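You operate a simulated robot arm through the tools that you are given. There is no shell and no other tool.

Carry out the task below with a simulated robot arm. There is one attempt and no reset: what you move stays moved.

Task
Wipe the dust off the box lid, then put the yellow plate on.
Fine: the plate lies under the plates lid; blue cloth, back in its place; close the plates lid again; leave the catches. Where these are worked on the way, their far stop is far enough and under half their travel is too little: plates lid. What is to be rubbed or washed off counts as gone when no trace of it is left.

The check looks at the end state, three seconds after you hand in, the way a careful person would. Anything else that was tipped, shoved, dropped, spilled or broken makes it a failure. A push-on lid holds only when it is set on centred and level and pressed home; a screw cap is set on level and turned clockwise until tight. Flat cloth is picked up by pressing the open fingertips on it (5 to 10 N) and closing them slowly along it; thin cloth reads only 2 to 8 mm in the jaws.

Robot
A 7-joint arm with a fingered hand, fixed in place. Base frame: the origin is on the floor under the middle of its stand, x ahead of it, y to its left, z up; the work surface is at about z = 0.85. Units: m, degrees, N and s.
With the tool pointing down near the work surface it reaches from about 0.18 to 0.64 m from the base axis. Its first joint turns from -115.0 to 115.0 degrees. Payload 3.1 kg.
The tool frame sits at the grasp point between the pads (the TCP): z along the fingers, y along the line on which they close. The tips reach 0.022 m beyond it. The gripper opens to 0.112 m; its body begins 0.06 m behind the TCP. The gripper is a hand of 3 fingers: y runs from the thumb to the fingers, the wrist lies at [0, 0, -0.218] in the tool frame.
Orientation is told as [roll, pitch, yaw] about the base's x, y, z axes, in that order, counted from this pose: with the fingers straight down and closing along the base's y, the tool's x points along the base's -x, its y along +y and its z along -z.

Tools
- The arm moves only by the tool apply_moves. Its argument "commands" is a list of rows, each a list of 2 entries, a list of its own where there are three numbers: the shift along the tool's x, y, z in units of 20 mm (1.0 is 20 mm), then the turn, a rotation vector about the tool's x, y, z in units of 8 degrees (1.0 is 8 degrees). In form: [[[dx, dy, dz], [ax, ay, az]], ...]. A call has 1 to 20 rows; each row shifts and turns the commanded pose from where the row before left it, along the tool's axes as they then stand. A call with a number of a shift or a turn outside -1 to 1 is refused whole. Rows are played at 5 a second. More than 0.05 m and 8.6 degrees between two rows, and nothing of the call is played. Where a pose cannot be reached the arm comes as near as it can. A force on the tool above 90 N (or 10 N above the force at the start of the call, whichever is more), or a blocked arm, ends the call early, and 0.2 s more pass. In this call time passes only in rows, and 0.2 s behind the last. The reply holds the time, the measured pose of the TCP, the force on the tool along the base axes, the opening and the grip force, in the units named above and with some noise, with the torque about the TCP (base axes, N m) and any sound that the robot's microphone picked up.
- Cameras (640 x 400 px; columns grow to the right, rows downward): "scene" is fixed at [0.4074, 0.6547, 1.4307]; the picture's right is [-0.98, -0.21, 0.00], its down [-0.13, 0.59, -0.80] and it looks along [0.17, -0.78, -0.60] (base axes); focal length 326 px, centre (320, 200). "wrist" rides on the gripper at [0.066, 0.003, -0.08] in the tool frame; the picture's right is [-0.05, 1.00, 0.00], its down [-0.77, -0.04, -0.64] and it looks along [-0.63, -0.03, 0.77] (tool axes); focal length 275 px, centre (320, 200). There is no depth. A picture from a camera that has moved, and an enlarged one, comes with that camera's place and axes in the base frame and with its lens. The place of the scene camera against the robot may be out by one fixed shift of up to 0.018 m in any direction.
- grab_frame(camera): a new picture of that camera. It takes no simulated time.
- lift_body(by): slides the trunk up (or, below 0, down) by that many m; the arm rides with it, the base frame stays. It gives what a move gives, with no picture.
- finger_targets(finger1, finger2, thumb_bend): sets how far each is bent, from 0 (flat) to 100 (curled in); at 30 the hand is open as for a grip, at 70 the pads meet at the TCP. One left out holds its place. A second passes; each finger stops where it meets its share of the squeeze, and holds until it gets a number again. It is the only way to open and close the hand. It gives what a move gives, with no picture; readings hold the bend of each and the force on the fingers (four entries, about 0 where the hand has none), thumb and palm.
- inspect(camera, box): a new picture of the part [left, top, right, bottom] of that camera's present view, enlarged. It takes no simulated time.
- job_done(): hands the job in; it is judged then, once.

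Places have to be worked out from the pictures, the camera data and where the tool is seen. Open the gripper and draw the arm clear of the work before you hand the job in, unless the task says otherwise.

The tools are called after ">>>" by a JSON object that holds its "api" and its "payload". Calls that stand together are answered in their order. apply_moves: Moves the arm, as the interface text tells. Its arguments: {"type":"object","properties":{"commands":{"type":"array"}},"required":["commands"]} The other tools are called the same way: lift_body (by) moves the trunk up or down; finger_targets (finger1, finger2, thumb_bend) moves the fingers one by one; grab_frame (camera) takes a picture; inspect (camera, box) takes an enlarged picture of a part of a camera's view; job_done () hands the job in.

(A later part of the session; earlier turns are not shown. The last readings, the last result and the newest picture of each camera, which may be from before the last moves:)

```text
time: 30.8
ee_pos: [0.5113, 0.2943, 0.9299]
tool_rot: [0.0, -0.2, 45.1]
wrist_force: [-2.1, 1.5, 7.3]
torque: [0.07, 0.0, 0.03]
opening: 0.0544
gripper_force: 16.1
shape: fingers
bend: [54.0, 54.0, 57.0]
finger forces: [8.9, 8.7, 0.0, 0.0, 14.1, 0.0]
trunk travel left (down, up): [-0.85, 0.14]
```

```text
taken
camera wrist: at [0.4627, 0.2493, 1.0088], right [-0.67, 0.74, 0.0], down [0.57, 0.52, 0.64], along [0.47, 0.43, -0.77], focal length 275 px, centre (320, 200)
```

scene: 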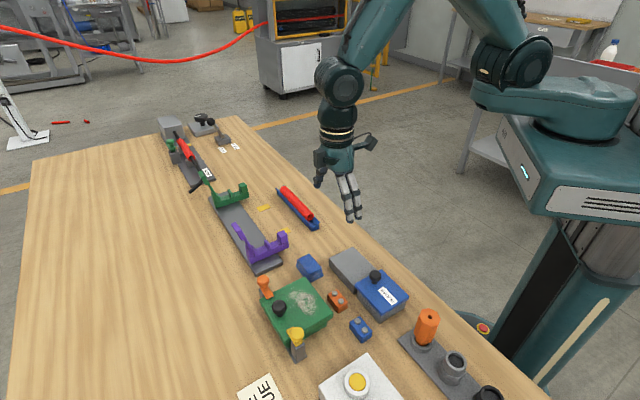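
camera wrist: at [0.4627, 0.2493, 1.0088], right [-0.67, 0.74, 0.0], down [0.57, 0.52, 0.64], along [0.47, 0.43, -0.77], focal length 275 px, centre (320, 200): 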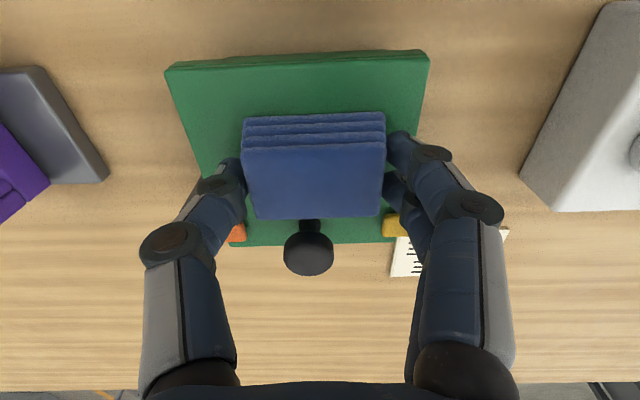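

The near part of the lid looks clean. I'll make another pass back over the whole patch, slightly wider, then lift to inspect.

>>> {"api": "apply_moves", "payload": {"commands": [[[0, 0.4, 0], [0, 0, 0]], [[0, 0.4, 0], [0, 0, 0]], [[0.35, 0, 0], [0, 0, 0]], [[0, -0.4, 0], [0, 0, 0]], [[0, -0.4, 0], [0, 0, 0]], [[0, -0.4, 0], [0, 0, 0]], [[0, -0.4, 0], [0, 0, 0]], [[0.35, 0, 0], [0, 0, 0]], [[0, 0.4, 0], [0, 0, 0]], [[0, 0.4, 0], [0, 0, 0]], [[0, 0.4, 0], [0, 0, 0]], [[0, 0.4, 0], [0, 0, 0]], [[0.25, 0, 0], [0, 0, 0]], [[0, -0.4, 0], [0, 0, 0]], [[0, -0.4, 0], [0, 0, 0]], [[0, -0.4, 0], [0, 0, 0]], [[0, -0.4, 0], [0, 0, 0]], [[0, 0.4, 0], [0, 0, 0]], [[0, 0.4, 0], [0, 0, 0]]]}}

>>> {"api": "apply_moves", "payload": {"commands": [[[0, 0, -0.6], [0, 0, 0]], [[0.2, -0.8, -0.8], [0, 0, 0]], [[0.2, -0.9, -0.2], [0, 0, 0]], [[0.2, -0.9, 0], [0, 0, 0]], [[0.2, -0.9, 0], [0, 0, 0]], [[0.2, -0.9, 0], [0, 0, 0]]]}}

>>> {"api": "grab_frame", "payload": {"camera": "wrist"}}

>>> {"api": "inspect", "payload": {"camera": "scene", "box": [240, 260, 352, 330]}}

```text
time: 34.8
ee_pos: [0.5005, 0.2792, 0.9288]
tool_rot: [-0.1, 0.1, 45.1]
wrist_force: [0.8, -2.6, 5.6]
torque: [0.01, -0.03, 0.02]
opening: 0.0546
gripper_force: 15.6
shape: fingers
bend: [54.0, 54.0, 56.0]
finger forces: [7.0, 7.1, 0.0, 0.0, 17.3, 0.1]
trunk travel left (down, up): [-0.85, 0.14]
```

```text
time: 36.2
ee_pos: [0.5496, 0.2037, 0.9597]
tool_rot: [0.1, 0.0, 45.1]
wrist_force: [-0.4, -0.5, -0.2]
torque: [0.0, 0.0, 0.01]
opening: 0.0545
gripper_force: 15.9
shape: fingers
bend: [54.0, 54.0, 56.0]
finger forces: [7.8, 7.6, 0.0, 0.1, 15.7, 0.0]
trunk travel left (down, up): [-0.85, 0.14]
```

```text
taken
camera wrist: at [0.4998, 0.1585, 1.0396], right [-0.67, 0.74, 0.0], down [0.57, 0.52, 0.64], along [0.47, 0.43, -0.77], focal length 275 px, centre (320, 200)
```

wrist: 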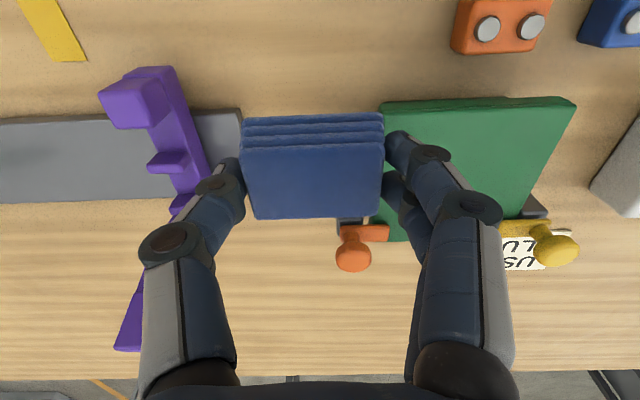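

```text
5.71 times, centred on (296, 295) of scene
camera zoom: at [0.4074, 0.6547, 1.4307], right [-0.98, -0.21, 0.0], down [-0.13, 0.59, -0.8], along [0.17, -0.78, -0.6], focal length 1864 px, centre (457, -343)
```

zoom: 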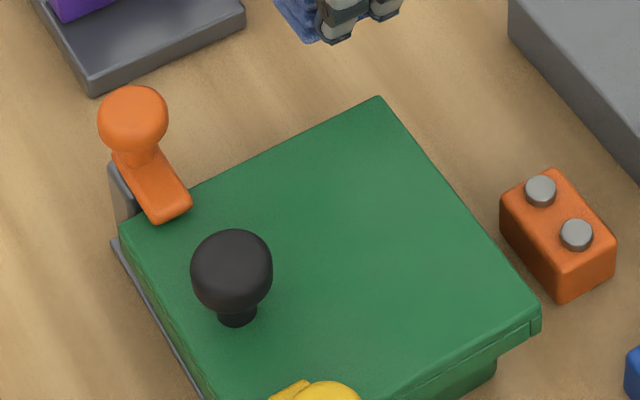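

The lid is clean with no trace visible. Now I'll take the cloth back: I estimate TCP (0.5255, 0.176) and release height ≈0.885, allowing for the higher grip.

>>> {"api": "apply_moves", "payload": {"commands": [[[0.61, -0.043, 0], [0, 0, 0]], [[0.61, -0.043, 0], [0, 0, 0]], [[0.61, -0.043, 0], [0, 0, 0]], [[0, 0, 0.9], [0, 0, 0]], [[0, 0, 0.9], [0, 0, 0]], [[0, 0, 0.9], [0, 0, 0]], [[0, 0, 0.6], [0, 0, 0]]]}}

>>> {"api": "grab_frame", "payload": {"camera": "wrist"}}

>>> {"api": "inspect", "payload": {"camera": "scene", "box": [230, 200, 390, 300]}}

```text
time: 37.8
ee_pos: [0.5243, 0.1755, 0.8939]
tool_rot: [0.0, 0.0, 45.0]
wrist_force: [0.2, 0.1, -0.9]
torque: [-0.02, 0.01, -0.02]
opening: 0.0548
gripper_force: 15.9
shape: fingers
bend: [54.0, 54.0, 56.0]
finger forces: [7.8, 7.8, 0.0, 0.0, 15.6, 0.0]
trunk travel left (down, up): [-0.85, 0.14]
```

```text
taken
camera wrist: at [0.4752, 0.131, 0.9739], right [-0.67, 0.74, 0.0], down [0.57, 0.52, 0.64], along [0.47, 0.43, -0.77], focal length 275 px, centre (320, 200)
```

wrist: 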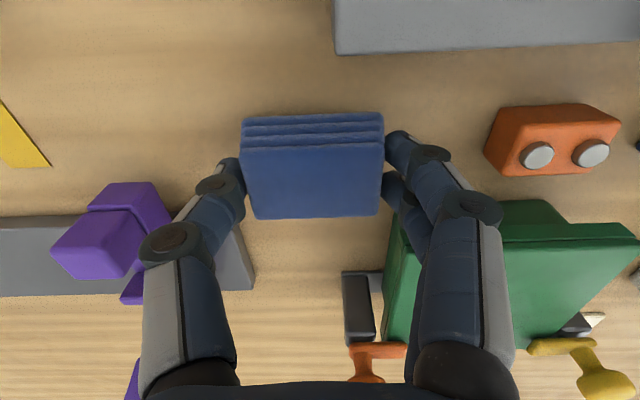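

```text
4.00 times, centred on (310, 250) of scene
camera zoom: at [0.4074, 0.6547, 1.4307], right [-0.98, -0.21, 0.0], down [-0.13, 0.59, -0.8], along [0.17, -0.78, -0.6], focal length 1304 px, centre (360, 0)
```

zoom: 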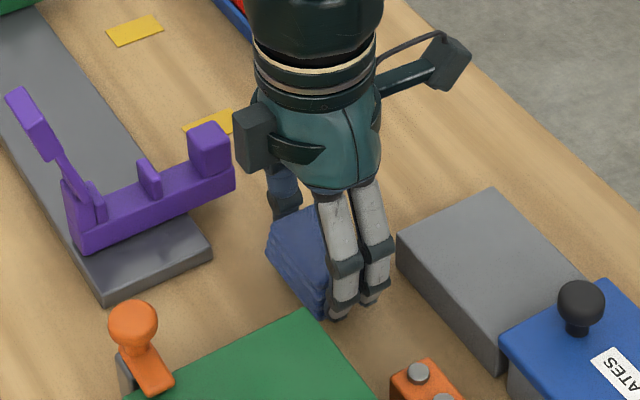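

At z=0.894 and free; lowering in small steps until the cloth touches the table.

>>> {"api": "apply_moves", "payload": {"commands": [[[-0.04, 0, 0.35], [0, 0, 0]]]}}

>>> {"api": "apply_moves", "payload": {"commands": [[[0, 0, 0.08], [0, 0, 0]]]}}

```text
time: 38.2
ee_pos: [0.5248, 0.1766, 0.8884]
tool_rot: [0.0, -0.1, 45.1]
wrist_force: [-0.5, 0.1, 0.1]
torque: [-0.01, -0.03, 0.03]
opening: 0.0544
gripper_force: 15.9
shape: fingers
bend: [54.0, 54.0, 56.0]
finger forces: [7.8, 7.7, 0.1, 0.1, 15.6, 0.0]
trunk travel left (down, up): [-0.85, 0.14]
```

```text
time: 38.6
ee_pos: [0.5258, 0.1764, 0.8848]
tool_rot: [0.0, 0.0, 45.0]
wrist_force: [-0.4, 0.2, -0.2]
torque: [0.01, 0.01, -0.01]
opening: 0.0543
gripper_force: 16.0
shape: fingers
bend: [54.0, 54.0, 56.0]
finger forces: [7.8, 7.9, 0.0, 0.1, 15.7, 0.0]
trunk travel left (down, up): [-0.85, 0.14]
```

No contact yet; another millimetre or two.

>>> {"api": "apply_moves", "payload": {"commands": [[[0, 0, 0.06], [0, 0, 0]]]}}

>>> {"api": "apply_moves", "payload": {"commands": [[[0, 0, 0.05], [0, 0, 0]]]}}

```text
time: 39.0
ee_pos: [0.526, 0.1768, 0.8845]
tool_rot: [0.1, 0.0, 45.0]
wrist_force: [0.4, 0.2, 0.8]
torque: [0.04, 0.02, 0.01]
opening: 0.0546
gripper_force: 16.0
shape: fingers
bend: [54.0, 54.0, 56.0]
finger forces: [7.9, 7.8, 0.0, 0.0, 15.5, 0.0]
trunk travel left (down, up): [-0.85, 0.14]
```

```text
time: 39.4
ee_pos: [0.5251, 0.1757, 0.8831]
tool_rot: [-0.1, 0.0, 44.9]
wrist_force: [0.3, -0.1, -0.7]
torque: [-0.01, 0.0, 0.0]
opening: 0.0545
gripper_force: 15.6
shape: fingers
bend: [54.0, 54.0, 56.0]
finger forces: [7.7, 7.7, 0.0, 0.0, 15.6, 0.0]
trunk travel left (down, up): [-0.85, 0.14]
```

Still free; continue 1 mm at a time.

>>> {"api": "apply_moves", "payload": {"commands": [[[0, 0, 0.06], [0, 0, 0]]]}}

>>> {"api": "apply_moves", "payload": {"commands": [[[0, 0, 0.06], [0, 0, 0]]]}}

```text
time: 39.8
ee_pos: [0.5262, 0.1771, 0.8828]
tool_rot: [0.1, 0.0, 45.0]
wrist_force: [0.2, -1.0, 2.4]
torque: [0.03, -0.02, 0.0]
opening: 0.0549
gripper_force: 15.8
shape: fingers
bend: [54.0, 54.0, 56.0]
finger forces: [7.7, 7.6, 0.1, 0.1, 15.9, 0.0]
trunk travel left (down, up): [-0.85, 0.14]
```

```text
time: 40.2
ee_pos: [0.5251, 0.1765, 0.8825]
tool_rot: [0.0, -0.2, 45.0]
wrist_force: [0.6, 0.3, 9.9]
torque: [0.0, -0.01, 0.02]
opening: 0.0544
gripper_force: 15.5
shape: fingers
bend: [54.0, 54.0, 56.0]
finger forces: [7.8, 7.7, 0.0, 0.0, 16.3, 0.0]
trunk travel left (down, up): [-0.85, 0.14]
```

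The cloth is on the table. Easing off 1 mm, opening, then rising to check its placement.

>>> {"api": "apply_moves", "payload": {"commands": [[[0, 0, -0.06], [0, 0, 0]]]}}

>>> {"api": "finger_targets", "payload": {"finger1": 42, "finger2": 42, "thumb_bend": 42}}

>>> {"api": "apply_moves", "payload": {"commands": [[[0, 0, -0.5], [0, 0, 0]], [[0, 0, -0.9], [0, 0, 0]], [[0, 0, -0.9], [0, 0, 0]], [[0, 0, -0.9], [0, 0, 0]], [[0.9, 0, -0.9], [0, 0, 0]], [[0.9, 0, -0.9], [0, 0, 0]], [[0.9, 0, -0.9], [0, 0, 0]], [[0, 0, -0.9], [0, 0, 0]], [[0, 0, -0.9], [0, 0, 0]]]}}

>>> {"api": "grab_frame", "payload": {"camera": "wrist"}}

>>> {"api": "inspect", "payload": {"camera": "scene", "box": [220, 210, 350, 300]}}

```text
time: 40.6
ee_pos: [0.5235, 0.1766, 0.8832]
tool_rot: [0.0, 0.0, 45.0]
wrist_force: [2.1, 1.7, 6.9]
torque: [0.06, -0.01, 0.03]
opening: 0.0546
gripper_force: 16.0
shape: fingers
bend: [54.0, 54.0, 56.0]
finger forces: [7.6, 7.6, 0.1, 0.0, 16.3, 0.0]
trunk travel left (down, up): [-0.85, 0.14]
```

```text
time: 41.6
ee_pos: [0.5264, 0.1774, 0.882]
tool_rot: [-0.1, 0.0, 45.0]
wrist_force: [0.1, -0.8, 0.5]
torque: [-0.02, -0.04, 0.01]
opening: 0.0774
gripper_force: 0.0
shape: fingers
bend: [42.0, 42.0, 42.0]
finger forces: [0.0, 0.1, 0.0, 0.0, 0.0, 0.0]
trunk travel left (down, up): [-0.85, 0.14]
```

```text
time: 43.6
ee_pos: [0.4865, 0.1379, 1.0369]
tool_rot: [0.0, 0.1, 45.0]
wrist_force: [-0.1, 0.5, 0.5]
torque: [-0.05, -0.01, 0.01]
opening: 0.0773
gripper_force: 0.1
shape: fingers
bend: [42.0, 42.0, 42.0]
finger forces: [0.0, 0.0, 0.1, 0.0, 0.1, 0.0]
trunk travel left (down, up): [-0.85, 0.14]
```

```text
taken
camera wrist: at [0.4367, 0.0935, 1.1168], right [-0.67, 0.74, 0.0], down [0.57, 0.52, 0.64], along [0.47, 0.43, -0.77], focal length 275 px, centre (320, 200)
```

wrist: 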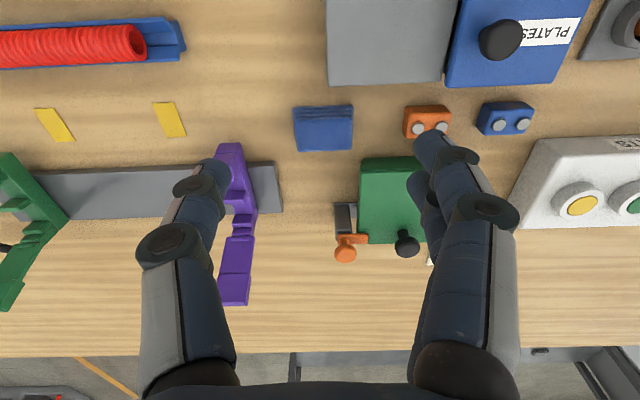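

```text
4.44 times, centred on (285, 255) of scene
camera zoom: at [0.4074, 0.6547, 1.4307], right [-0.98, -0.21, 0.0], down [-0.13, 0.59, -0.8], along [0.17, -0.78, -0.6], focal length 1449 px, centre (476, -44)
```

zoom: 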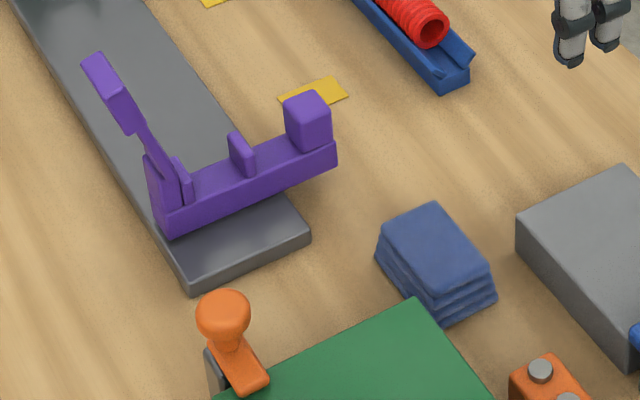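

The cloth is back within about half a centimetre. I'll repeat the initial enlargement to compare positions of the box, lid and cloth.

>>> {"api": "inspect", "payload": {"camera": "scene", "box": [240, 240, 420, 360]}}

```text
3.33 times, centred on (330, 300) of scene
camera zoom: at [0.4074, 0.6547, 1.4307], right [-0.98, -0.21, 0.0], down [-0.13, 0.59, -0.8], along [0.17, -0.78, -0.6], focal length 1087 px, centre (287, -133)
```

zoom: 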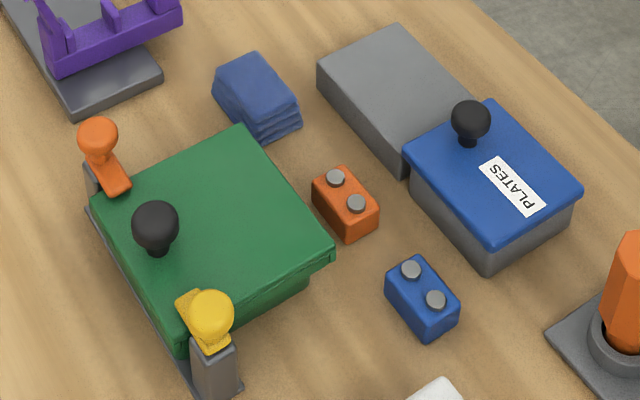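

The green lid appears shifted a few pixels from the start. I'll compare in the same enlargement I took earlier to see whether the box or just the lid moved.

>>> {"api": "inspect", "payload": {"camera": "scene", "box": [230, 290, 410, 400]}}

>>> {"api": "inspect", "payload": {"camera": "scene", "box": [255, 270, 335, 360]}}

>>> {"api": "inspect", "payload": {"camera": "wrist", "box": [310, 140, 502, 260]}}

```text
3.56 times, centred on (320, 345) of scene
camera zoom: at [0.4074, 0.6547, 1.4307], right [-0.98, -0.21, 0.0], down [-0.13, 0.59, -0.8], along [0.17, -0.78, -0.6], focal length 1160 px, centre (320, -316)
```

zoom: 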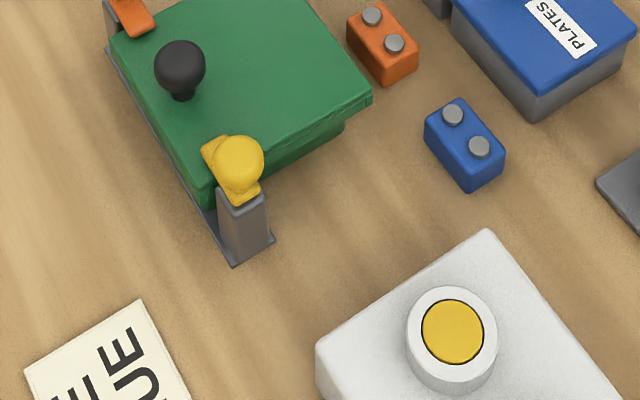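

```text
4.44 times, centred on (295, 315) of scene
camera zoom: at [0.4074, 0.6547, 1.4307], right [-0.98, -0.21, 0.0], down [-0.13, 0.59, -0.8], along [0.17, -0.78, -0.6], focal length 1449 px, centre (431, -311)
```

zoom: 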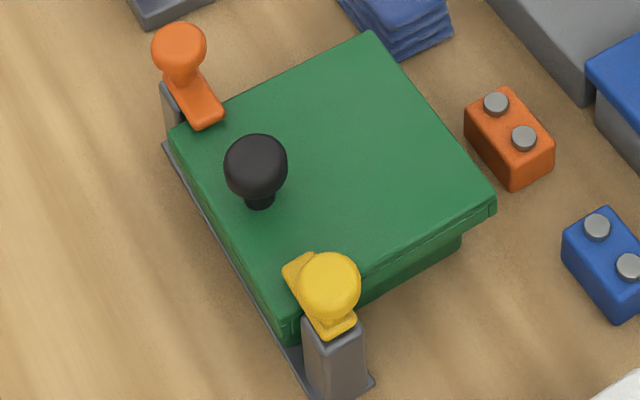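

```text
3.33 times, centred on (406, 200) of wrist
camera zoom: at [0.4367, 0.0935, 1.1168], right [-0.67, 0.74, 0.0], down [0.57, 0.52, 0.64], along [0.47, 0.43, -0.77], focal length 918 px, centre (33, 200)
```

zoom: 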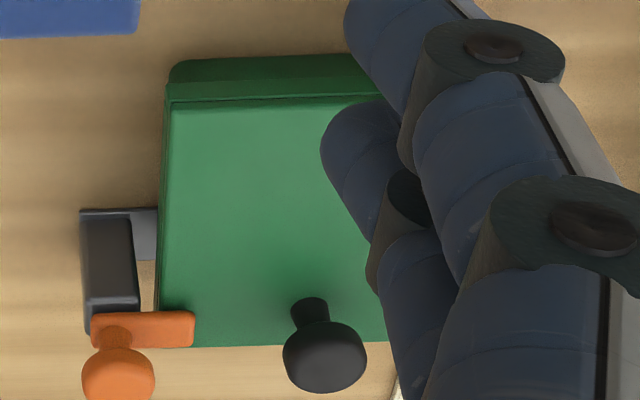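

Only the lid slid about 3 mm on its body; the catches still hold it, and everything else is in place. Next I go above the plates lid knob, which I judge to be at about (0.382, 0.205).

>>> {"api": "apply_moves", "payload": {"commands": [[[0.189, 0.867, 0.264], [0, 0, 0]], [[0.189, 0.867, 0.264], [0, 0, 0]], [[0.189, 0.867, 0.264], [0, 0, 0]], [[0.189, 0.867, 0.264], [0, 0, 0]], [[0.189, 0.867, 0.264], [0, 0, 0]], [[0.189, 0.867, 0.264], [0, 0, 0]], [[0.189, 0.867, 0.264], [0, 0, 0]]]}}

>>> {"api": "grab_frame", "payload": {"camera": "wrist"}}

>>> {"api": "inspect", "payload": {"camera": "scene", "box": [310, 220, 438, 330]}}

```text
time: 45.2
ee_pos: [0.3828, 0.2065, 0.9984]
tool_rot: [0.0, -0.1, 45.0]
wrist_force: [-1.0, -0.3, 0.7]
torque: [0.01, -0.02, -0.02]
opening: 0.0776
gripper_force: 0.0
shape: fingers
bend: [42.0, 42.0, 42.0]
finger forces: [0.0, 0.0, 0.0, 0.0, 0.0, 0.0]
trunk travel left (down, up): [-0.85, 0.14]
```

```text
taken
camera wrist: at [0.3325, 0.1611, 1.0791], right [-0.67, 0.74, 0.0], down [0.57, 0.52, 0.64], along [0.47, 0.43, -0.77], focal length 275 px, centre (320, 200)
```

wrist: 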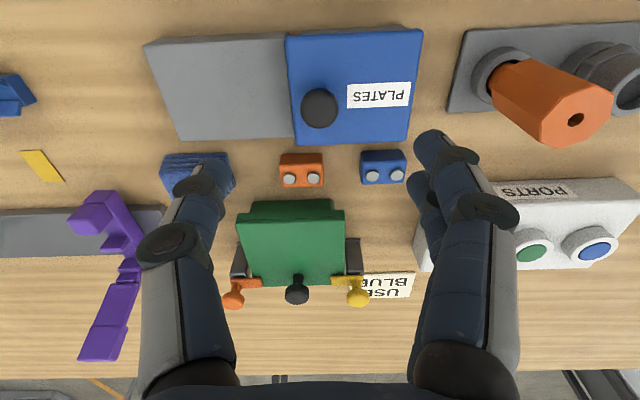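

```text
3.64 times, centred on (374, 275) of scene
camera zoom: at [0.4074, 0.6547, 1.4307], right [-0.98, -0.21, 0.0], down [-0.13, 0.59, -0.8], along [0.17, -0.78, -0.6], focal length 1186 px, centre (124, -73)
```

zoom: 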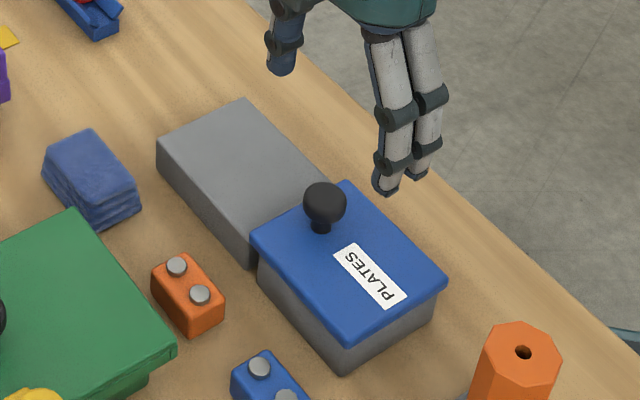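

The knob is right under the TCP, 2–3 mm nearer. I'll descend around it to z≈0.92.

>>> {"api": "apply_moves", "payload": {"commands": [[[0.14, 0, 0.9], [0, 0, 0]], [[0, 0, 0.9], [0, 0, 0]], [[0, 0, 0.9], [0, 0, 0]], [[0, 0, 0.6], [0, 0, 0]], [[0, 0, 0.5], [0, 0, 0]]]}}

>>> {"api": "grab_frame", "payload": {"camera": "wrist"}}

>>> {"api": "inspect", "payload": {"camera": "scene", "box": [310, 220, 438, 330]}}

```text
time: 46.4
ee_pos: [0.3808, 0.2017, 0.9232]
tool_rot: [0.0, 0.0, 45.0]
wrist_force: [-0.2, 0.1, 0.2]
torque: [0.02, -0.01, 0.0]
opening: 0.0776
gripper_force: 0.0
shape: fingers
bend: [42.0, 42.0, 42.0]
finger forces: [0.0, 0.0, 0.0, 0.0, 0.1, 0.0]
trunk travel left (down, up): [-0.85, 0.14]
```

```text
taken
camera wrist: at [0.331, 0.1582, 1.0035], right [-0.67, 0.74, 0.0], down [0.57, 0.52, 0.64], along [0.47, 0.43, -0.77], focal length 275 px, centre (320, 200)
```

wrist: 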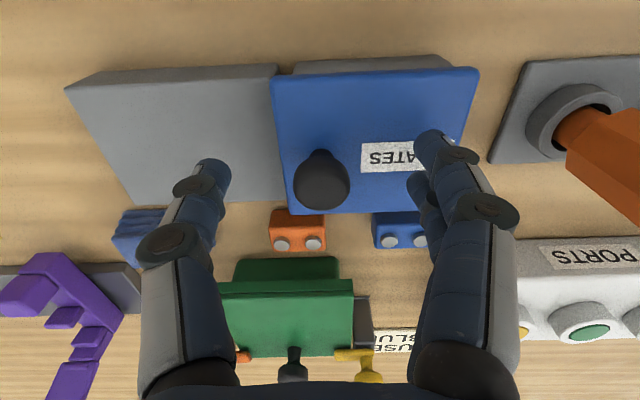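

```text
3.64 times, centred on (374, 275) of scene
camera zoom: at [0.4074, 0.6547, 1.4307], right [-0.98, -0.21, 0.0], down [-0.13, 0.59, -0.8], along [0.17, -0.78, -0.6], focal length 1186 px, centre (124, -73)
```

zoom: 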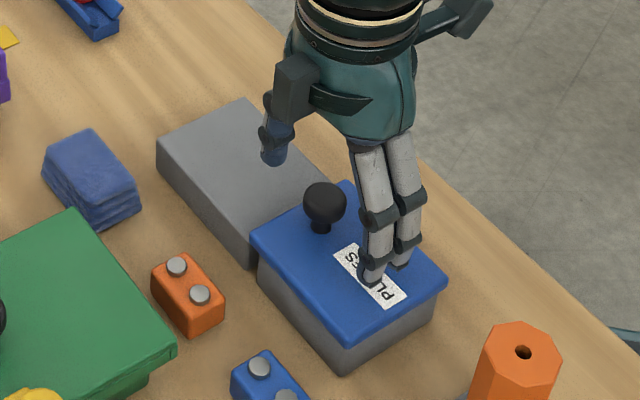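

The fingers straddle the knob head well. Lowering 4 mm more and closing on it.

>>> {"api": "apply_moves", "payload": {"commands": [[[0, 0, 0.2], [0, 0, 0]]]}}

>>> {"api": "finger_targets", "payload": {"finger1": 58, "finger2": 58, "thumb_bend": 58}}

>>> {"api": "finger_targets", "payload": {"finger1": 68, "finger2": 68, "thumb_bend": 68}}

>>> {"api": "grab_frame", "payload": {"camera": "wrist"}}

```text
time: 46.8
ee_pos: [0.3814, 0.203, 0.9209]
tool_rot: [0.1, 0.0, 45.1]
wrist_force: [0.3, -0.3, 0.6]
torque: [-0.03, -0.02, 0.03]
opening: 0.0774
gripper_force: 0.0
shape: fingers
bend: [42.0, 42.0, 42.0]
finger forces: [0.1, 0.1, 0.1, 0.0, 0.0, 0.0]
trunk travel left (down, up): [-0.85, 0.14]
```

```text
time: 47.8
ee_pos: [0.38, 0.2038, 0.9196]
tool_rot: [0.0, 0.0, 45.0]
wrist_force: [0.4, 0.1, -0.5]
torque: [0.01, 0.0, 0.01]
opening: 0.0361
gripper_force: 0.0
shape: fingers
bend: [57.0, 57.0, 57.0]
finger forces: [0.0, 0.1, 0.1, 0.0, 0.0, 0.0]
trunk travel left (down, up): [-0.85, 0.14]
```

```text
time: 48.8
ee_pos: [0.3821, 0.2028, 0.9196]
tool_rot: [-0.1, 0.0, 45.0]
wrist_force: [0.5, -1.0, -3.0]
torque: [-0.01, 0.01, -0.02]
opening: 0.0127
gripper_force: 3.3
shape: fingers
bend: [67.0, 65.0, 66.0]
finger forces: [0.6, 1.8, 0.0, 0.0, 3.7, 0.0]
trunk travel left (down, up): [-0.85, 0.14]
```

```text
taken
camera wrist: at [0.3312, 0.1581, 0.9996], right [-0.67, 0.74, 0.0], down [0.57, 0.52, 0.64], along [0.47, 0.43, -0.77], focal length 275 px, centre (320, 200)
```

wrist: 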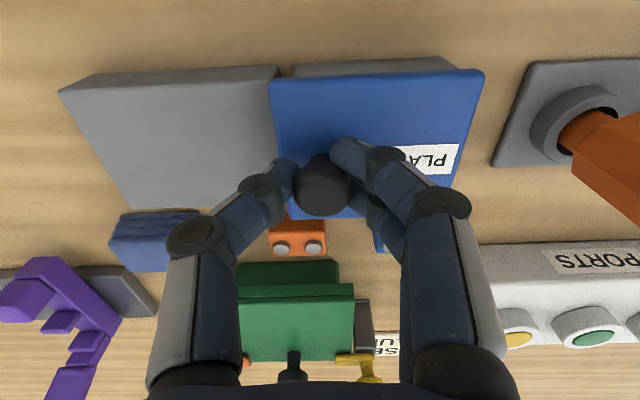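

The fingers hold the knob's neck. Now I'll try sliding the lid toward the grey block (tool −y), starting with 12 mm.

>>> {"api": "apply_moves", "payload": {"commands": [[[0, -0.2, 0], [0, 0, 0]], [[0, -0.2, 0], [0, 0, 0]], [[0, -0.2, 0], [0, 0, 0]]]}}

>>> {"api": "grab_frame", "payload": {"camera": "wrist"}}

```text
time: 49.6
ee_pos: [0.3887, 0.1942, 0.9192]
tool_rot: [0.1, -0.1, 45.1]
wrist_force: [-1.4, -0.5, -2.1]
torque: [-0.01, 0.03, 0.01]
opening: 0.0123
gripper_force: 3.2
shape: fingers
bend: [67.0, 65.0, 66.0]
finger forces: [0.9, 2.0, 0.0, 0.0, 3.3, 0.0]
trunk travel left (down, up): [-0.85, 0.14]
```

```text
taken
camera wrist: at [0.3393, 0.1501, 0.9993], right [-0.67, 0.74, 0.0], down [0.57, 0.52, 0.64], along [0.47, 0.43, -0.77], focal length 275 px, centre (320, 200)
```

wrist: 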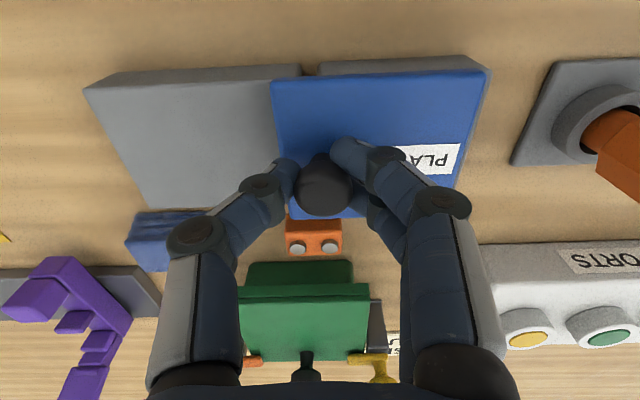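

The lid slides freely over the grey block. Continuing in steps toward its far stop.

>>> {"api": "apply_moves", "payload": {"commands": [[[0, -0.35, 0], [0, 0, 0]], [[0, -0.35, 0], [0, 0, 0]], [[0, -0.35, 0], [0, 0, 0]], [[0, -0.35, 0], [0, 0, 0]], [[0, -0.35, 0], [0, 0, 0]], [[0, -0.35, 0], [0, 0, 0]]]}}

>>> {"api": "apply_moves", "payload": {"commands": [[[0, -0.3, 0], [0, 0, 0]], [[0, -0.3, 0], [0, 0, 0]]]}}

>>> {"api": "grab_frame", "payload": {"camera": "wrist"}}

>>> {"api": "inspect", "payload": {"camera": "scene", "box": [310, 220, 438, 330]}}

```text
time: 51.0
ee_pos: [0.4186, 0.165, 0.919]
tool_rot: [0.0, 0.1, 45.1]
wrist_force: [-0.6, -0.2, -2.7]
torque: [0.0, 0.02, -0.01]
opening: 0.0124
gripper_force: 3.0
shape: fingers
bend: [67.0, 65.0, 66.0]
finger forces: [1.1, 2.2, 0.0, 0.1, 3.3, 0.0]
trunk travel left (down, up): [-0.85, 0.14]
```

```text
time: 51.6
ee_pos: [0.4269, 0.1555, 0.9198]
tool_rot: [0.0, 0.0, 45.1]
wrist_force: [-1.3, -0.6, -2.9]
torque: [-0.03, -0.03, 0.01]
opening: 0.0124
gripper_force: 3.3
shape: fingers
bend: [67.0, 65.0, 66.0]
finger forces: [1.2, 2.0, 0.1, 0.1, 3.4, 0.1]
trunk travel left (down, up): [-0.85, 0.14]
```

```text
taken
camera wrist: at [0.378, 0.1116, 0.9994], right [-0.67, 0.74, 0.0], down [0.57, 0.52, 0.64], along [0.47, 0.43, -0.77], focal length 275 px, centre (320, 200)
```

wrist: 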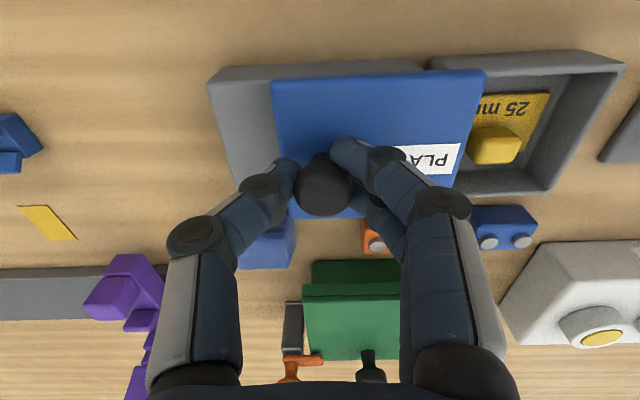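

```text
3.64 times, centred on (374, 275) of scene
camera zoom: at [0.4074, 0.6547, 1.4307], right [-0.98, -0.21, 0.0], down [-0.13, 0.59, -0.8], along [0.17, -0.78, -0.6], focal length 1186 px, centre (124, -73)
```

zoom: 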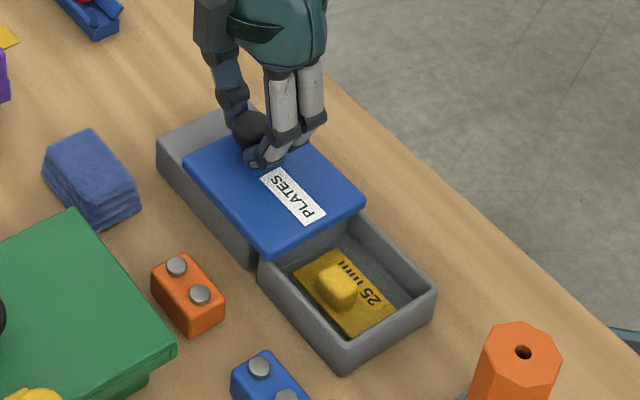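

The yellow plate (marked "25 mm", with a block handle) is inside the tray. I'll slide the lid further to its stop.

>>> {"api": "apply_moves", "payload": {"commands": [[[0, -0.2, 0], [0, 0, 0]], [[0, -0.2, 0], [0, 0, 0]]]}}

>>> {"api": "apply_moves", "payload": {"commands": [[[0, -0.15, 0], [0, 0, 0]], [[0, -0.15, 0], [0, 0, 0]]]}}

>>> {"api": "grab_frame", "payload": {"camera": "wrist"}}

```text
time: 52.2
ee_pos: [0.4335, 0.151, 0.9182]
tool_rot: [0.0, 0.0, 45.0]
wrist_force: [-1.4, -0.7, -1.8]
torque: [-0.03, 0.03, -0.03]
opening: 0.0123
gripper_force: 3.1
shape: fingers
bend: [67.0, 65.0, 66.0]
finger forces: [1.1, 1.9, 0.0, 0.0, 3.1, 0.0]
trunk travel left (down, up): [-0.85, 0.14]
```

```text
time: 52.8
ee_pos: [0.4369, 0.147, 0.9188]
tool_rot: [0.0, 0.0, 45.0]
wrist_force: [-1.2, -1.2, -0.5]
torque: [0.01, 0.0, 0.02]
opening: 0.0123
gripper_force: 2.6
shape: fingers
bend: [67.0, 65.0, 66.0]
finger forces: [0.9, 1.7, 0.0, 0.0, 3.0, 0.0]
trunk travel left (down, up): [-0.85, 0.14]
```

```text
taken
camera wrist: at [0.388, 0.1017, 0.9991], right [-0.67, 0.74, 0.0], down [0.57, 0.52, 0.64], along [0.47, 0.43, -0.77], focal length 275 px, centre (320, 200)
```

wrist: 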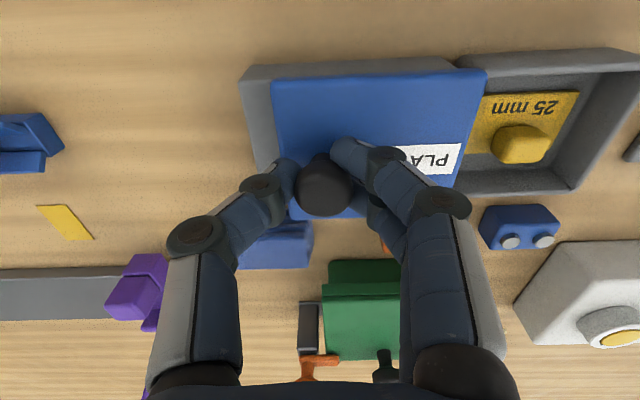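

Still sliding with low force; there's perhaps 1 cm left before the stop.

>>> {"api": "apply_moves", "payload": {"commands": [[[0, -0.15, 0], [0, 0, 0]], [[0, -0.15, 0], [0, 0, 0]]]}}

>>> {"api": "apply_moves", "payload": {"commands": [[[0, -0.12, 0], [0, 0, 0]]]}}

>>> {"api": "grab_frame", "payload": {"camera": "wrist"}}

```text
time: 53.4
ee_pos: [0.4408, 0.1428, 0.9185]
tool_rot: [0.0, 0.1, 45.0]
wrist_force: [-1.3, -0.7, -1.4]
torque: [-0.03, 0.01, 0.03]
opening: 0.0122
gripper_force: 3.5
shape: fingers
bend: [67.0, 65.0, 66.0]
finger forces: [1.1, 1.9, 0.0, 0.0, 3.1, 0.1]
trunk travel left (down, up): [-0.85, 0.14]
```

```text
time: 53.8
ee_pos: [0.4435, 0.1391, 0.9192]
tool_rot: [0.1, 0.0, 44.9]
wrist_force: [-1.9, -0.9, -1.2]
torque: [0.01, -0.01, 0.01]
opening: 0.0122
gripper_force: 2.8
shape: fingers
bend: [67.0, 65.0, 66.0]
finger forces: [1.3, 1.9, 0.0, 0.0, 3.1, 0.1]
trunk travel left (down, up): [-0.85, 0.14]
```

```text
taken
camera wrist: at [0.394, 0.0958, 0.9992], right [-0.67, 0.74, 0.0], down [0.57, 0.52, 0.64], along [0.47, 0.43, -0.77], focal length 275 px, centre (320, 200)
```

wrist: 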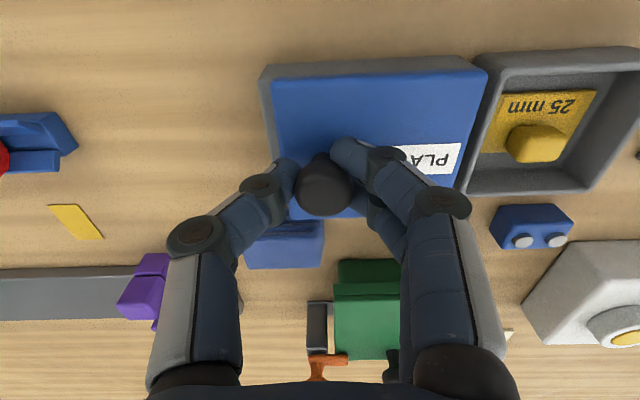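

The tray is fully uncovered after about 89 mm of travel. I'll release the knob, rise and view the plate from above.

>>> {"api": "finger_targets", "payload": {"finger1": 45, "finger2": 45, "thumb_bend": 45}}

>>> {"api": "apply_moves", "payload": {"commands": [[[0, 0, -0.8], [0, 0, 0]], [[0, 0, -0.9], [0, 0, 0]], [[0, 0, -0.9], [0, 0, 0]], [[0, 0.9, -0.9], [0, 0, 0]], [[0, 0.9, -0.9], [0, 0, 0]], [[0, 0.9, 0], [0, 0, 0]], [[0, 0.9, 0], [0, 0, 0]], [[0, 0.6, 0], [0, 0, 0]]]}}

>>> {"api": "grab_frame", "payload": {"camera": "wrist"}}

>>> {"api": "inspect", "payload": {"camera": "scene", "box": [310, 220, 438, 330]}}

```text
time: 54.8
ee_pos: [0.4445, 0.1413, 0.9197]
tool_rot: [-0.1, -0.1, 45.0]
wrist_force: [-0.1, -0.2, -0.1]
torque: [-0.02, -0.01, -0.03]
opening: 0.0688
gripper_force: 0.0
shape: fingers
bend: [45.0, 45.0, 45.0]
finger forces: [0.0, 0.0, 0.1, 0.0, 0.1, 0.0]
trunk travel left (down, up): [-0.85, 0.14]
```

```text
time: 56.6
ee_pos: [0.3832, 0.201, 1.0068]
tool_rot: [0.1, 0.0, 45.0]
wrist_force: [0.6, -0.8, -0.6]
torque: [0.03, -0.02, 0.0]
opening: 0.0687
gripper_force: 0.2
shape: fingers
bend: [45.0, 45.0, 45.0]
finger forces: [0.1, 0.1, 0.0, 0.0, 0.0, 0.1]
trunk travel left (down, up): [-0.85, 0.14]
```

```text
taken
camera wrist: at [0.3346, 0.1559, 1.0876], right [-0.67, 0.74, 0.0], down [0.57, 0.52, 0.64], along [0.47, 0.43, -0.77], focal length 275 px, centre (320, 200)
```

wrist: 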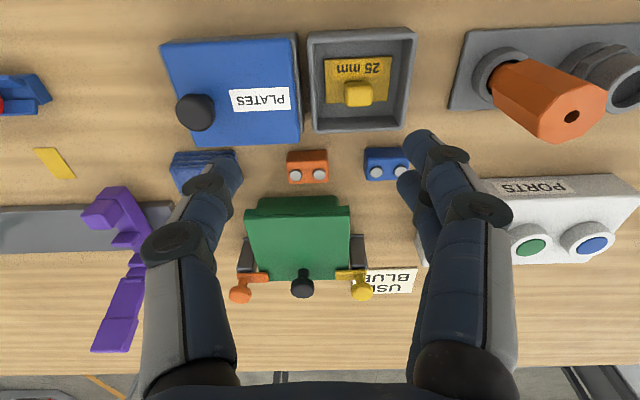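

```text
3.64 times, centred on (374, 275) of scene
camera zoom: at [0.4074, 0.6547, 1.4307], right [-0.98, -0.21, 0.0], down [-0.13, 0.59, -0.8], along [0.17, -0.78, -0.6], focal length 1186 px, centre (124, -73)
```

zoom: 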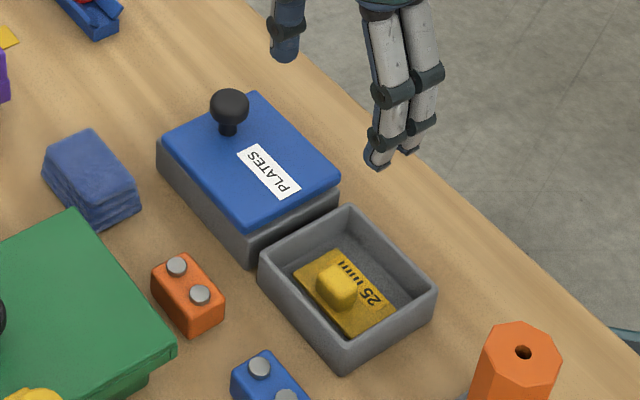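

The tray is open with the yellow plate and its square handle visible. Enlarging to locate the handle precisely.

>>> {"api": "inspect", "payload": {"camera": "wrist", "box": [290, 10, 434, 140]}}

>>> {"api": "inspect", "payload": {"camera": "scene", "box": [375, 270, 439, 330]}}

```text
3.08 times, centred on (362, 75) of wrist
camera zoom: at [0.3346, 0.1559, 1.0876], right [-0.67, 0.74, 0.0], down [0.57, 0.52, 0.64], along [0.47, 0.43, -0.77], focal length 847 px, centre (191, 585)
```

zoom: 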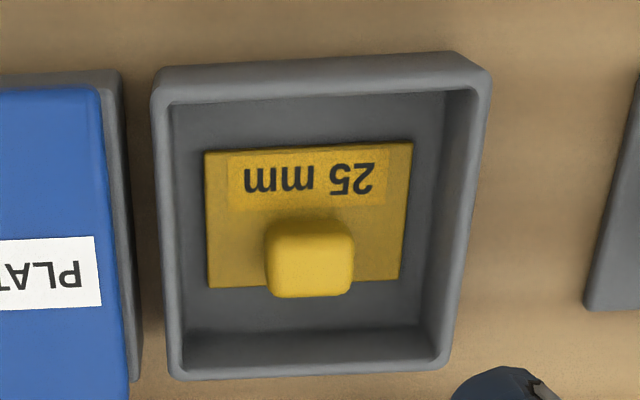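

```text
6.67 times, centred on (407, 300) of scene
camera zoom: at [0.4074, 0.6547, 1.4307], right [-0.98, -0.21, 0.0], down [-0.13, 0.59, -0.8], along [0.17, -0.78, -0.6], focal length 2174 px, centre (-260, -467)
```

zoom: 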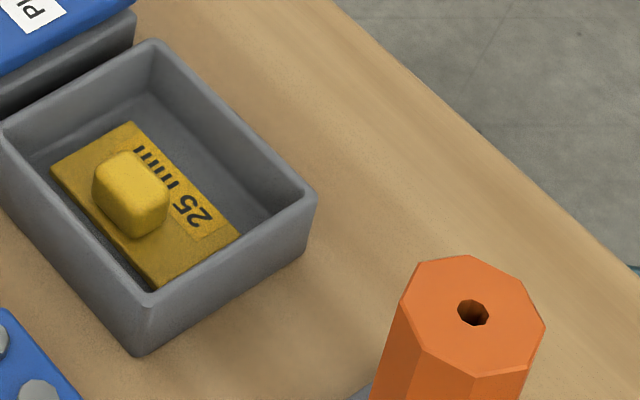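

The handle is about 21 × 15 mm, near (0.368, 0.226), with roughly 2 cm free on each side inside the tray. I'll partly close the fingers to about 29 mm and hover above it for a closer look.

>>> {"api": "finger_targets", "payload": {"finger1": 58, "finger2": 58, "thumb_bend": 58}}

>>> {"api": "apply_moves", "payload": {"commands": [[[-0.17, 0.7, 0.4], [0, 0, 0]], [[-0.17, 0.7, 0.6], [0, 0, 0]], [[0, 0, 0.9], [0, 0, 0]], [[0, 0, 0.9], [0, 0, 0]]]}}

>>> {"api": "grab_frame", "payload": {"camera": "wrist"}}

>>> {"api": "inspect", "payload": {"camera": "scene", "box": [340, 230, 440, 330]}}

```text
time: 57.6
ee_pos: [0.3848, 0.2008, 1.0082]
tool_rot: [-0.1, 0.1, 45.0]
wrist_force: [-0.1, -0.6, 0.1]
torque: [0.0, -0.02, -0.02]
opening: 0.0359
gripper_force: 0.1
shape: fingers
bend: [57.0, 57.0, 57.0]
finger forces: [0.1, 0.1, 0.0, 0.0, 0.0, 0.0]
trunk travel left (down, up): [-0.85, 0.14]
```

```text
time: 58.6
ee_pos: [0.3689, 0.2263, 0.9507]
tool_rot: [0.0, 0.1, 45.0]
wrist_force: [-0.7, 1.0, -0.6]
torque: [-0.02, -0.05, -0.03]
opening: 0.0358
gripper_force: 0.0
shape: fingers
bend: [57.0, 57.0, 57.0]
finger forces: [0.1, 0.0, 0.1, 0.0, 0.1, 0.0]
trunk travel left (down, up): [-0.85, 0.14]
```

```text
taken
camera wrist: at [0.3199, 0.1809, 1.0315], right [-0.67, 0.74, 0.0], down [0.57, 0.52, 0.64], along [0.47, 0.43, -0.77], focal length 275 px, centre (320, 200)
```

wrist: 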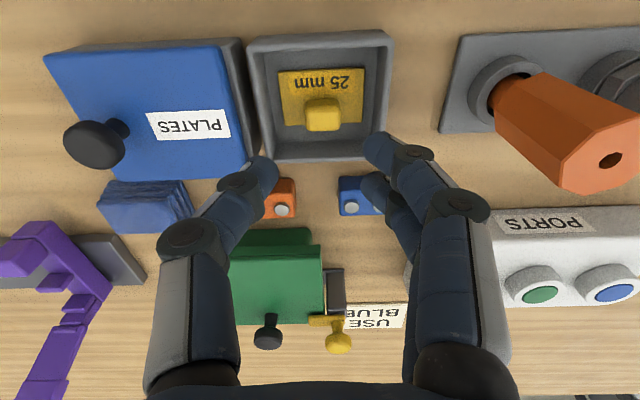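

```text
4.00 times, centred on (390, 280) of scene
camera zoom: at [0.4074, 0.6547, 1.4307], right [-0.98, -0.21, 0.0], down [-0.13, 0.59, -0.8], along [0.17, -0.78, -0.6], focal length 1304 px, centre (40, -120)
```

zoom: 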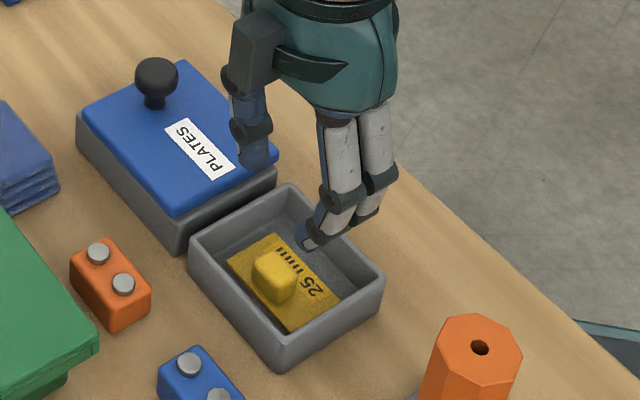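

Zooming in to align exactly on the handle.

>>> {"api": "inspect", "payload": {"camera": "wrist", "box": [240, 20, 400, 180]}}

```text
2.50 times, centred on (320, 100) of wrist
camera zoom: at [0.3199, 0.1809, 1.0315], right [-0.67, 0.74, 0.0], down [0.57, 0.52, 0.64], along [0.47, 0.43, -0.77], focal length 688 px, centre (320, 450)
```

zoom: 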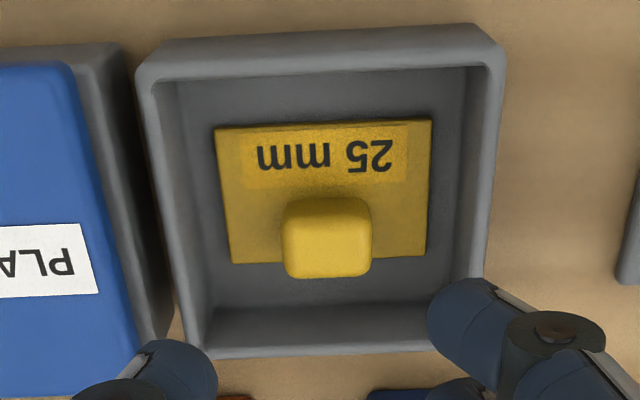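

Handle centre is within 1 mm of the TCP. Closing slightly to about 28 mm and descending in stages.

>>> {"api": "finger_targets", "payload": {"finger1": 61, "finger2": 61, "thumb_bend": 61}}

>>> {"api": "apply_moves", "payload": {"commands": [[[-0.03, 0.05, 0.8], [0, 0, 0]], [[0, 0, 0.8], [0, 0, 0]], [[0, 0, 0.6], [0, 0, 0]]]}}

>>> {"api": "grab_frame", "payload": {"camera": "wrist"}}

>>> {"api": "inspect", "payload": {"camera": "scene", "box": [350, 240, 430, 320]}}

```text
time: 59.6
ee_pos: [0.3696, 0.225, 0.952]
tool_rot: [0.0, 0.0, 44.9]
wrist_force: [-0.8, -0.7, -0.4]
torque: [0.0, 0.0, -0.02]
opening: 0.0251
gripper_force: 0.0
shape: fingers
bend: [61.0, 61.0, 61.0]
finger forces: [0.1, 0.0, 0.0, 0.1, 0.0, 0.0]
trunk travel left (down, up): [-0.85, 0.14]
```

```text
time: 60.4
ee_pos: [0.3678, 0.2251, 0.907]
tool_rot: [0.0, 0.0, 45.0]
wrist_force: [-0.5, 0.0, -0.4]
torque: [-0.02, 0.02, 0.03]
opening: 0.0248
gripper_force: 0.1
shape: fingers
bend: [61.0, 61.0, 61.0]
finger forces: [0.0, 0.1, 0.0, 0.0, 0.0, 0.0]
trunk travel left (down, up): [-0.85, 0.14]
```

```text
taken
camera wrist: at [0.3189, 0.1812, 0.987], right [-0.67, 0.74, 0.0], down [0.57, 0.52, 0.64], along [0.47, 0.43, -0.77], focal length 275 px, centre (320, 200)
```

wrist: 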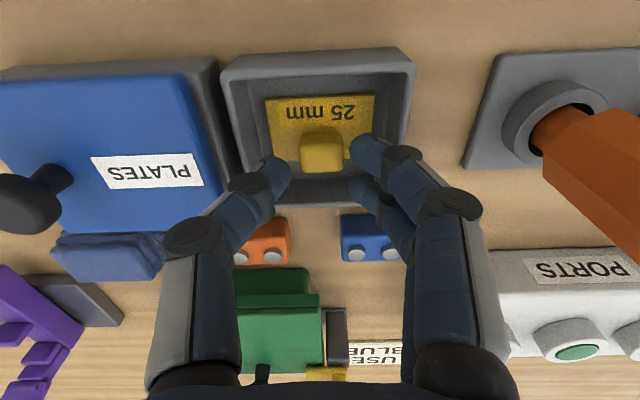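

```text
5.00 times, centred on (390, 280) of scene
camera zoom: at [0.4074, 0.6547, 1.4307], right [-0.98, -0.21, 0.0], down [-0.13, 0.59, -0.8], along [0.17, -0.78, -0.6], focal length 1631 px, centre (-30, -200)
```

zoom: 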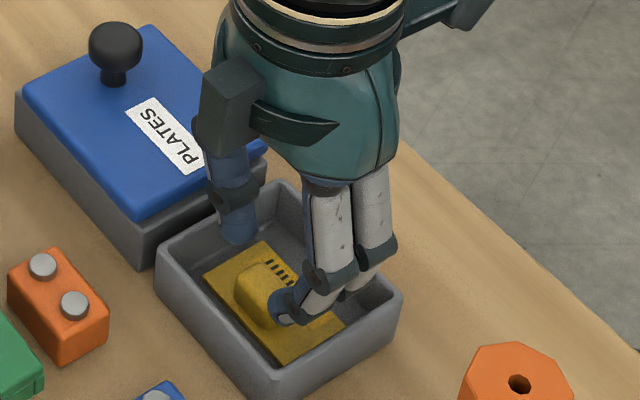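

The handle sits centred between the fingertips with about 3 mm each side. Continuing down in small steps.

>>> {"api": "finger_targets", "payload": {"finger1": 60, "finger2": 60, "thumb_bend": 60}}

>>> {"api": "apply_moves", "payload": {"commands": [[[0, 0, 0.25], [0, 0, 0]], [[0, 0, 0.25], [0, 0, 0]]]}}

>>> {"api": "apply_moves", "payload": {"commands": [[[0, 0, 0.2], [0, 0, 0]]]}}

>>> {"api": "grab_frame", "payload": {"camera": "wrist"}}

```text
time: 61.4
ee_pos: [0.3681, 0.2263, 0.9066]
tool_rot: [0.0, 0.0, 45.0]
wrist_force: [-0.7, 0.8, -0.1]
torque: [-0.01, -0.01, 0.04]
opening: 0.0264
gripper_force: 0.1
shape: fingers
bend: [60.0, 60.0, 60.0]
finger forces: [0.0, 0.1, 0.1, 0.0, 0.0, 0.1]
trunk travel left (down, up): [-0.85, 0.14]
```

```text
time: 62.0
ee_pos: [0.3688, 0.2253, 0.8961]
tool_rot: [0.0, 0.0, 45.1]
wrist_force: [0.0, 0.9, -0.1]
torque: [-0.01, 0.01, 0.0]
opening: 0.0266
gripper_force: 0.0
shape: fingers
bend: [60.0, 60.0, 60.0]
finger forces: [0.1, 0.1, 0.1, 0.0, 0.0, 0.0]
trunk travel left (down, up): [-0.85, 0.14]
```

```text
time: 62.4
ee_pos: [0.3691, 0.2258, 0.893]
tool_rot: [0.0, -0.1, 45.0]
wrist_force: [-0.4, 0.2, 0.9]
torque: [0.03, -0.01, -0.04]
opening: 0.0265
gripper_force: 0.0
shape: fingers
bend: [60.0, 60.0, 60.0]
finger forces: [0.0, 0.0, 0.1, 0.0, 0.0, 0.1]
trunk travel left (down, up): [-0.85, 0.14]
```

```text
taken
camera wrist: at [0.319, 0.1807, 0.9729], right [-0.67, 0.74, 0.0], down [0.57, 0.52, 0.64], along [0.47, 0.43, -0.77], focal length 275 px, centre (320, 200)
```

wrist: 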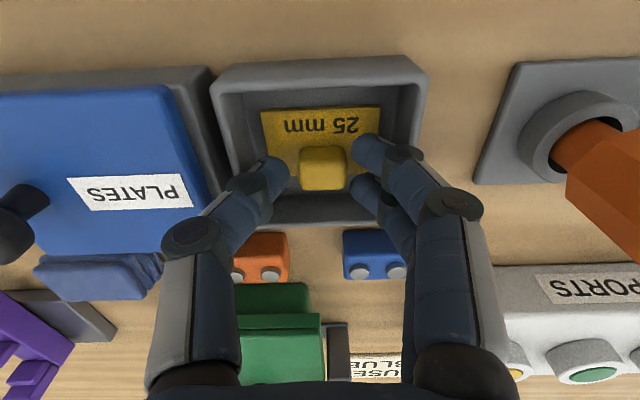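

Still free of contact at z≈0.892. Two more 2 mm steps, then close on the handle.

>>> {"api": "apply_moves", "payload": {"commands": [[[0, 0.05, 0.12], [0, 0, 0]]]}}

>>> {"api": "apply_moves", "payload": {"commands": [[[0, 0, 0.1], [0, 0, 0]]]}}

```text
time: 62.8
ee_pos: [0.3671, 0.2276, 0.8896]
tool_rot: [-0.1, 0.0, 45.0]
wrist_force: [-0.3, 0.7, -0.1]
torque: [0.0, 0.01, 0.01]
opening: 0.0266
gripper_force: 0.0
shape: fingers
bend: [60.0, 60.0, 60.0]
finger forces: [0.0, 0.1, 0.0, 0.1, 0.1, 0.0]
trunk travel left (down, up): [-0.85, 0.14]
```

```text
time: 63.2
ee_pos: [0.3684, 0.2264, 0.8878]
tool_rot: [0.0, 0.0, 45.0]
wrist_force: [0.0, 0.3, -1.0]
torque: [-0.01, 0.01, 0.03]
opening: 0.0264
gripper_force: 0.1
shape: fingers
bend: [60.0, 60.0, 60.0]
finger forces: [0.2, 0.2, 0.0, 0.1, 0.1, 0.0]
trunk travel left (down, up): [-0.85, 0.14]
```

No contact below yet at z≈0.888. Closing on the handle.

>>> {"api": "finger_targets", "payload": {"finger1": 66, "finger2": 66, "thumb_bend": 66}}

>>> {"api": "finger_targets", "payload": {"finger1": 73, "finger2": 73, "thumb_bend": 73}}

>>> {"api": "grab_frame", "payload": {"camera": "wrist"}}

```text
time: 64.2
ee_pos: [0.3681, 0.2261, 0.8884]
tool_rot: [0.1, 0.0, 45.0]
wrist_force: [-0.3, 0.1, 0.0]
torque: [-0.04, 0.02, -0.04]
opening: 0.0172
gripper_force: 3.0
shape: fingers
bend: [64.0, 63.0, 64.0]
finger forces: [1.0, 1.8, 0.0, 0.1, 2.8, 0.1]
trunk travel left (down, up): [-0.85, 0.14]
```

```text
time: 65.2
ee_pos: [0.368, 0.2264, 0.8897]
tool_rot: [0.0, 0.0, 45.0]
wrist_force: [0.0, 0.0, -0.3]
torque: [0.0, 0.0, 0.0]
opening: 0.0073
gripper_force: 9.8
shape: fingers
bend: [72.0, 67.0, 68.0]
finger forces: [2.0, 7.7, 0.0, 0.1, 9.1, 0.0]
trunk travel left (down, up): [-0.85, 0.14]
```

```text
taken
camera wrist: at [0.3182, 0.1817, 0.9687], right [-0.67, 0.74, 0.0], down [0.57, 0.52, 0.64], along [0.47, 0.43, -0.77], focal length 275 px, centre (320, 200)
```

wrist: 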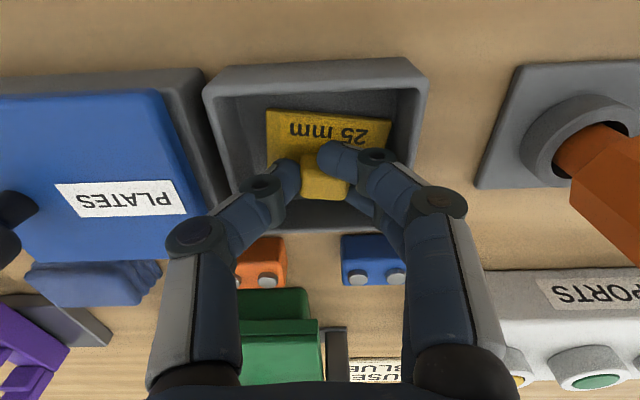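

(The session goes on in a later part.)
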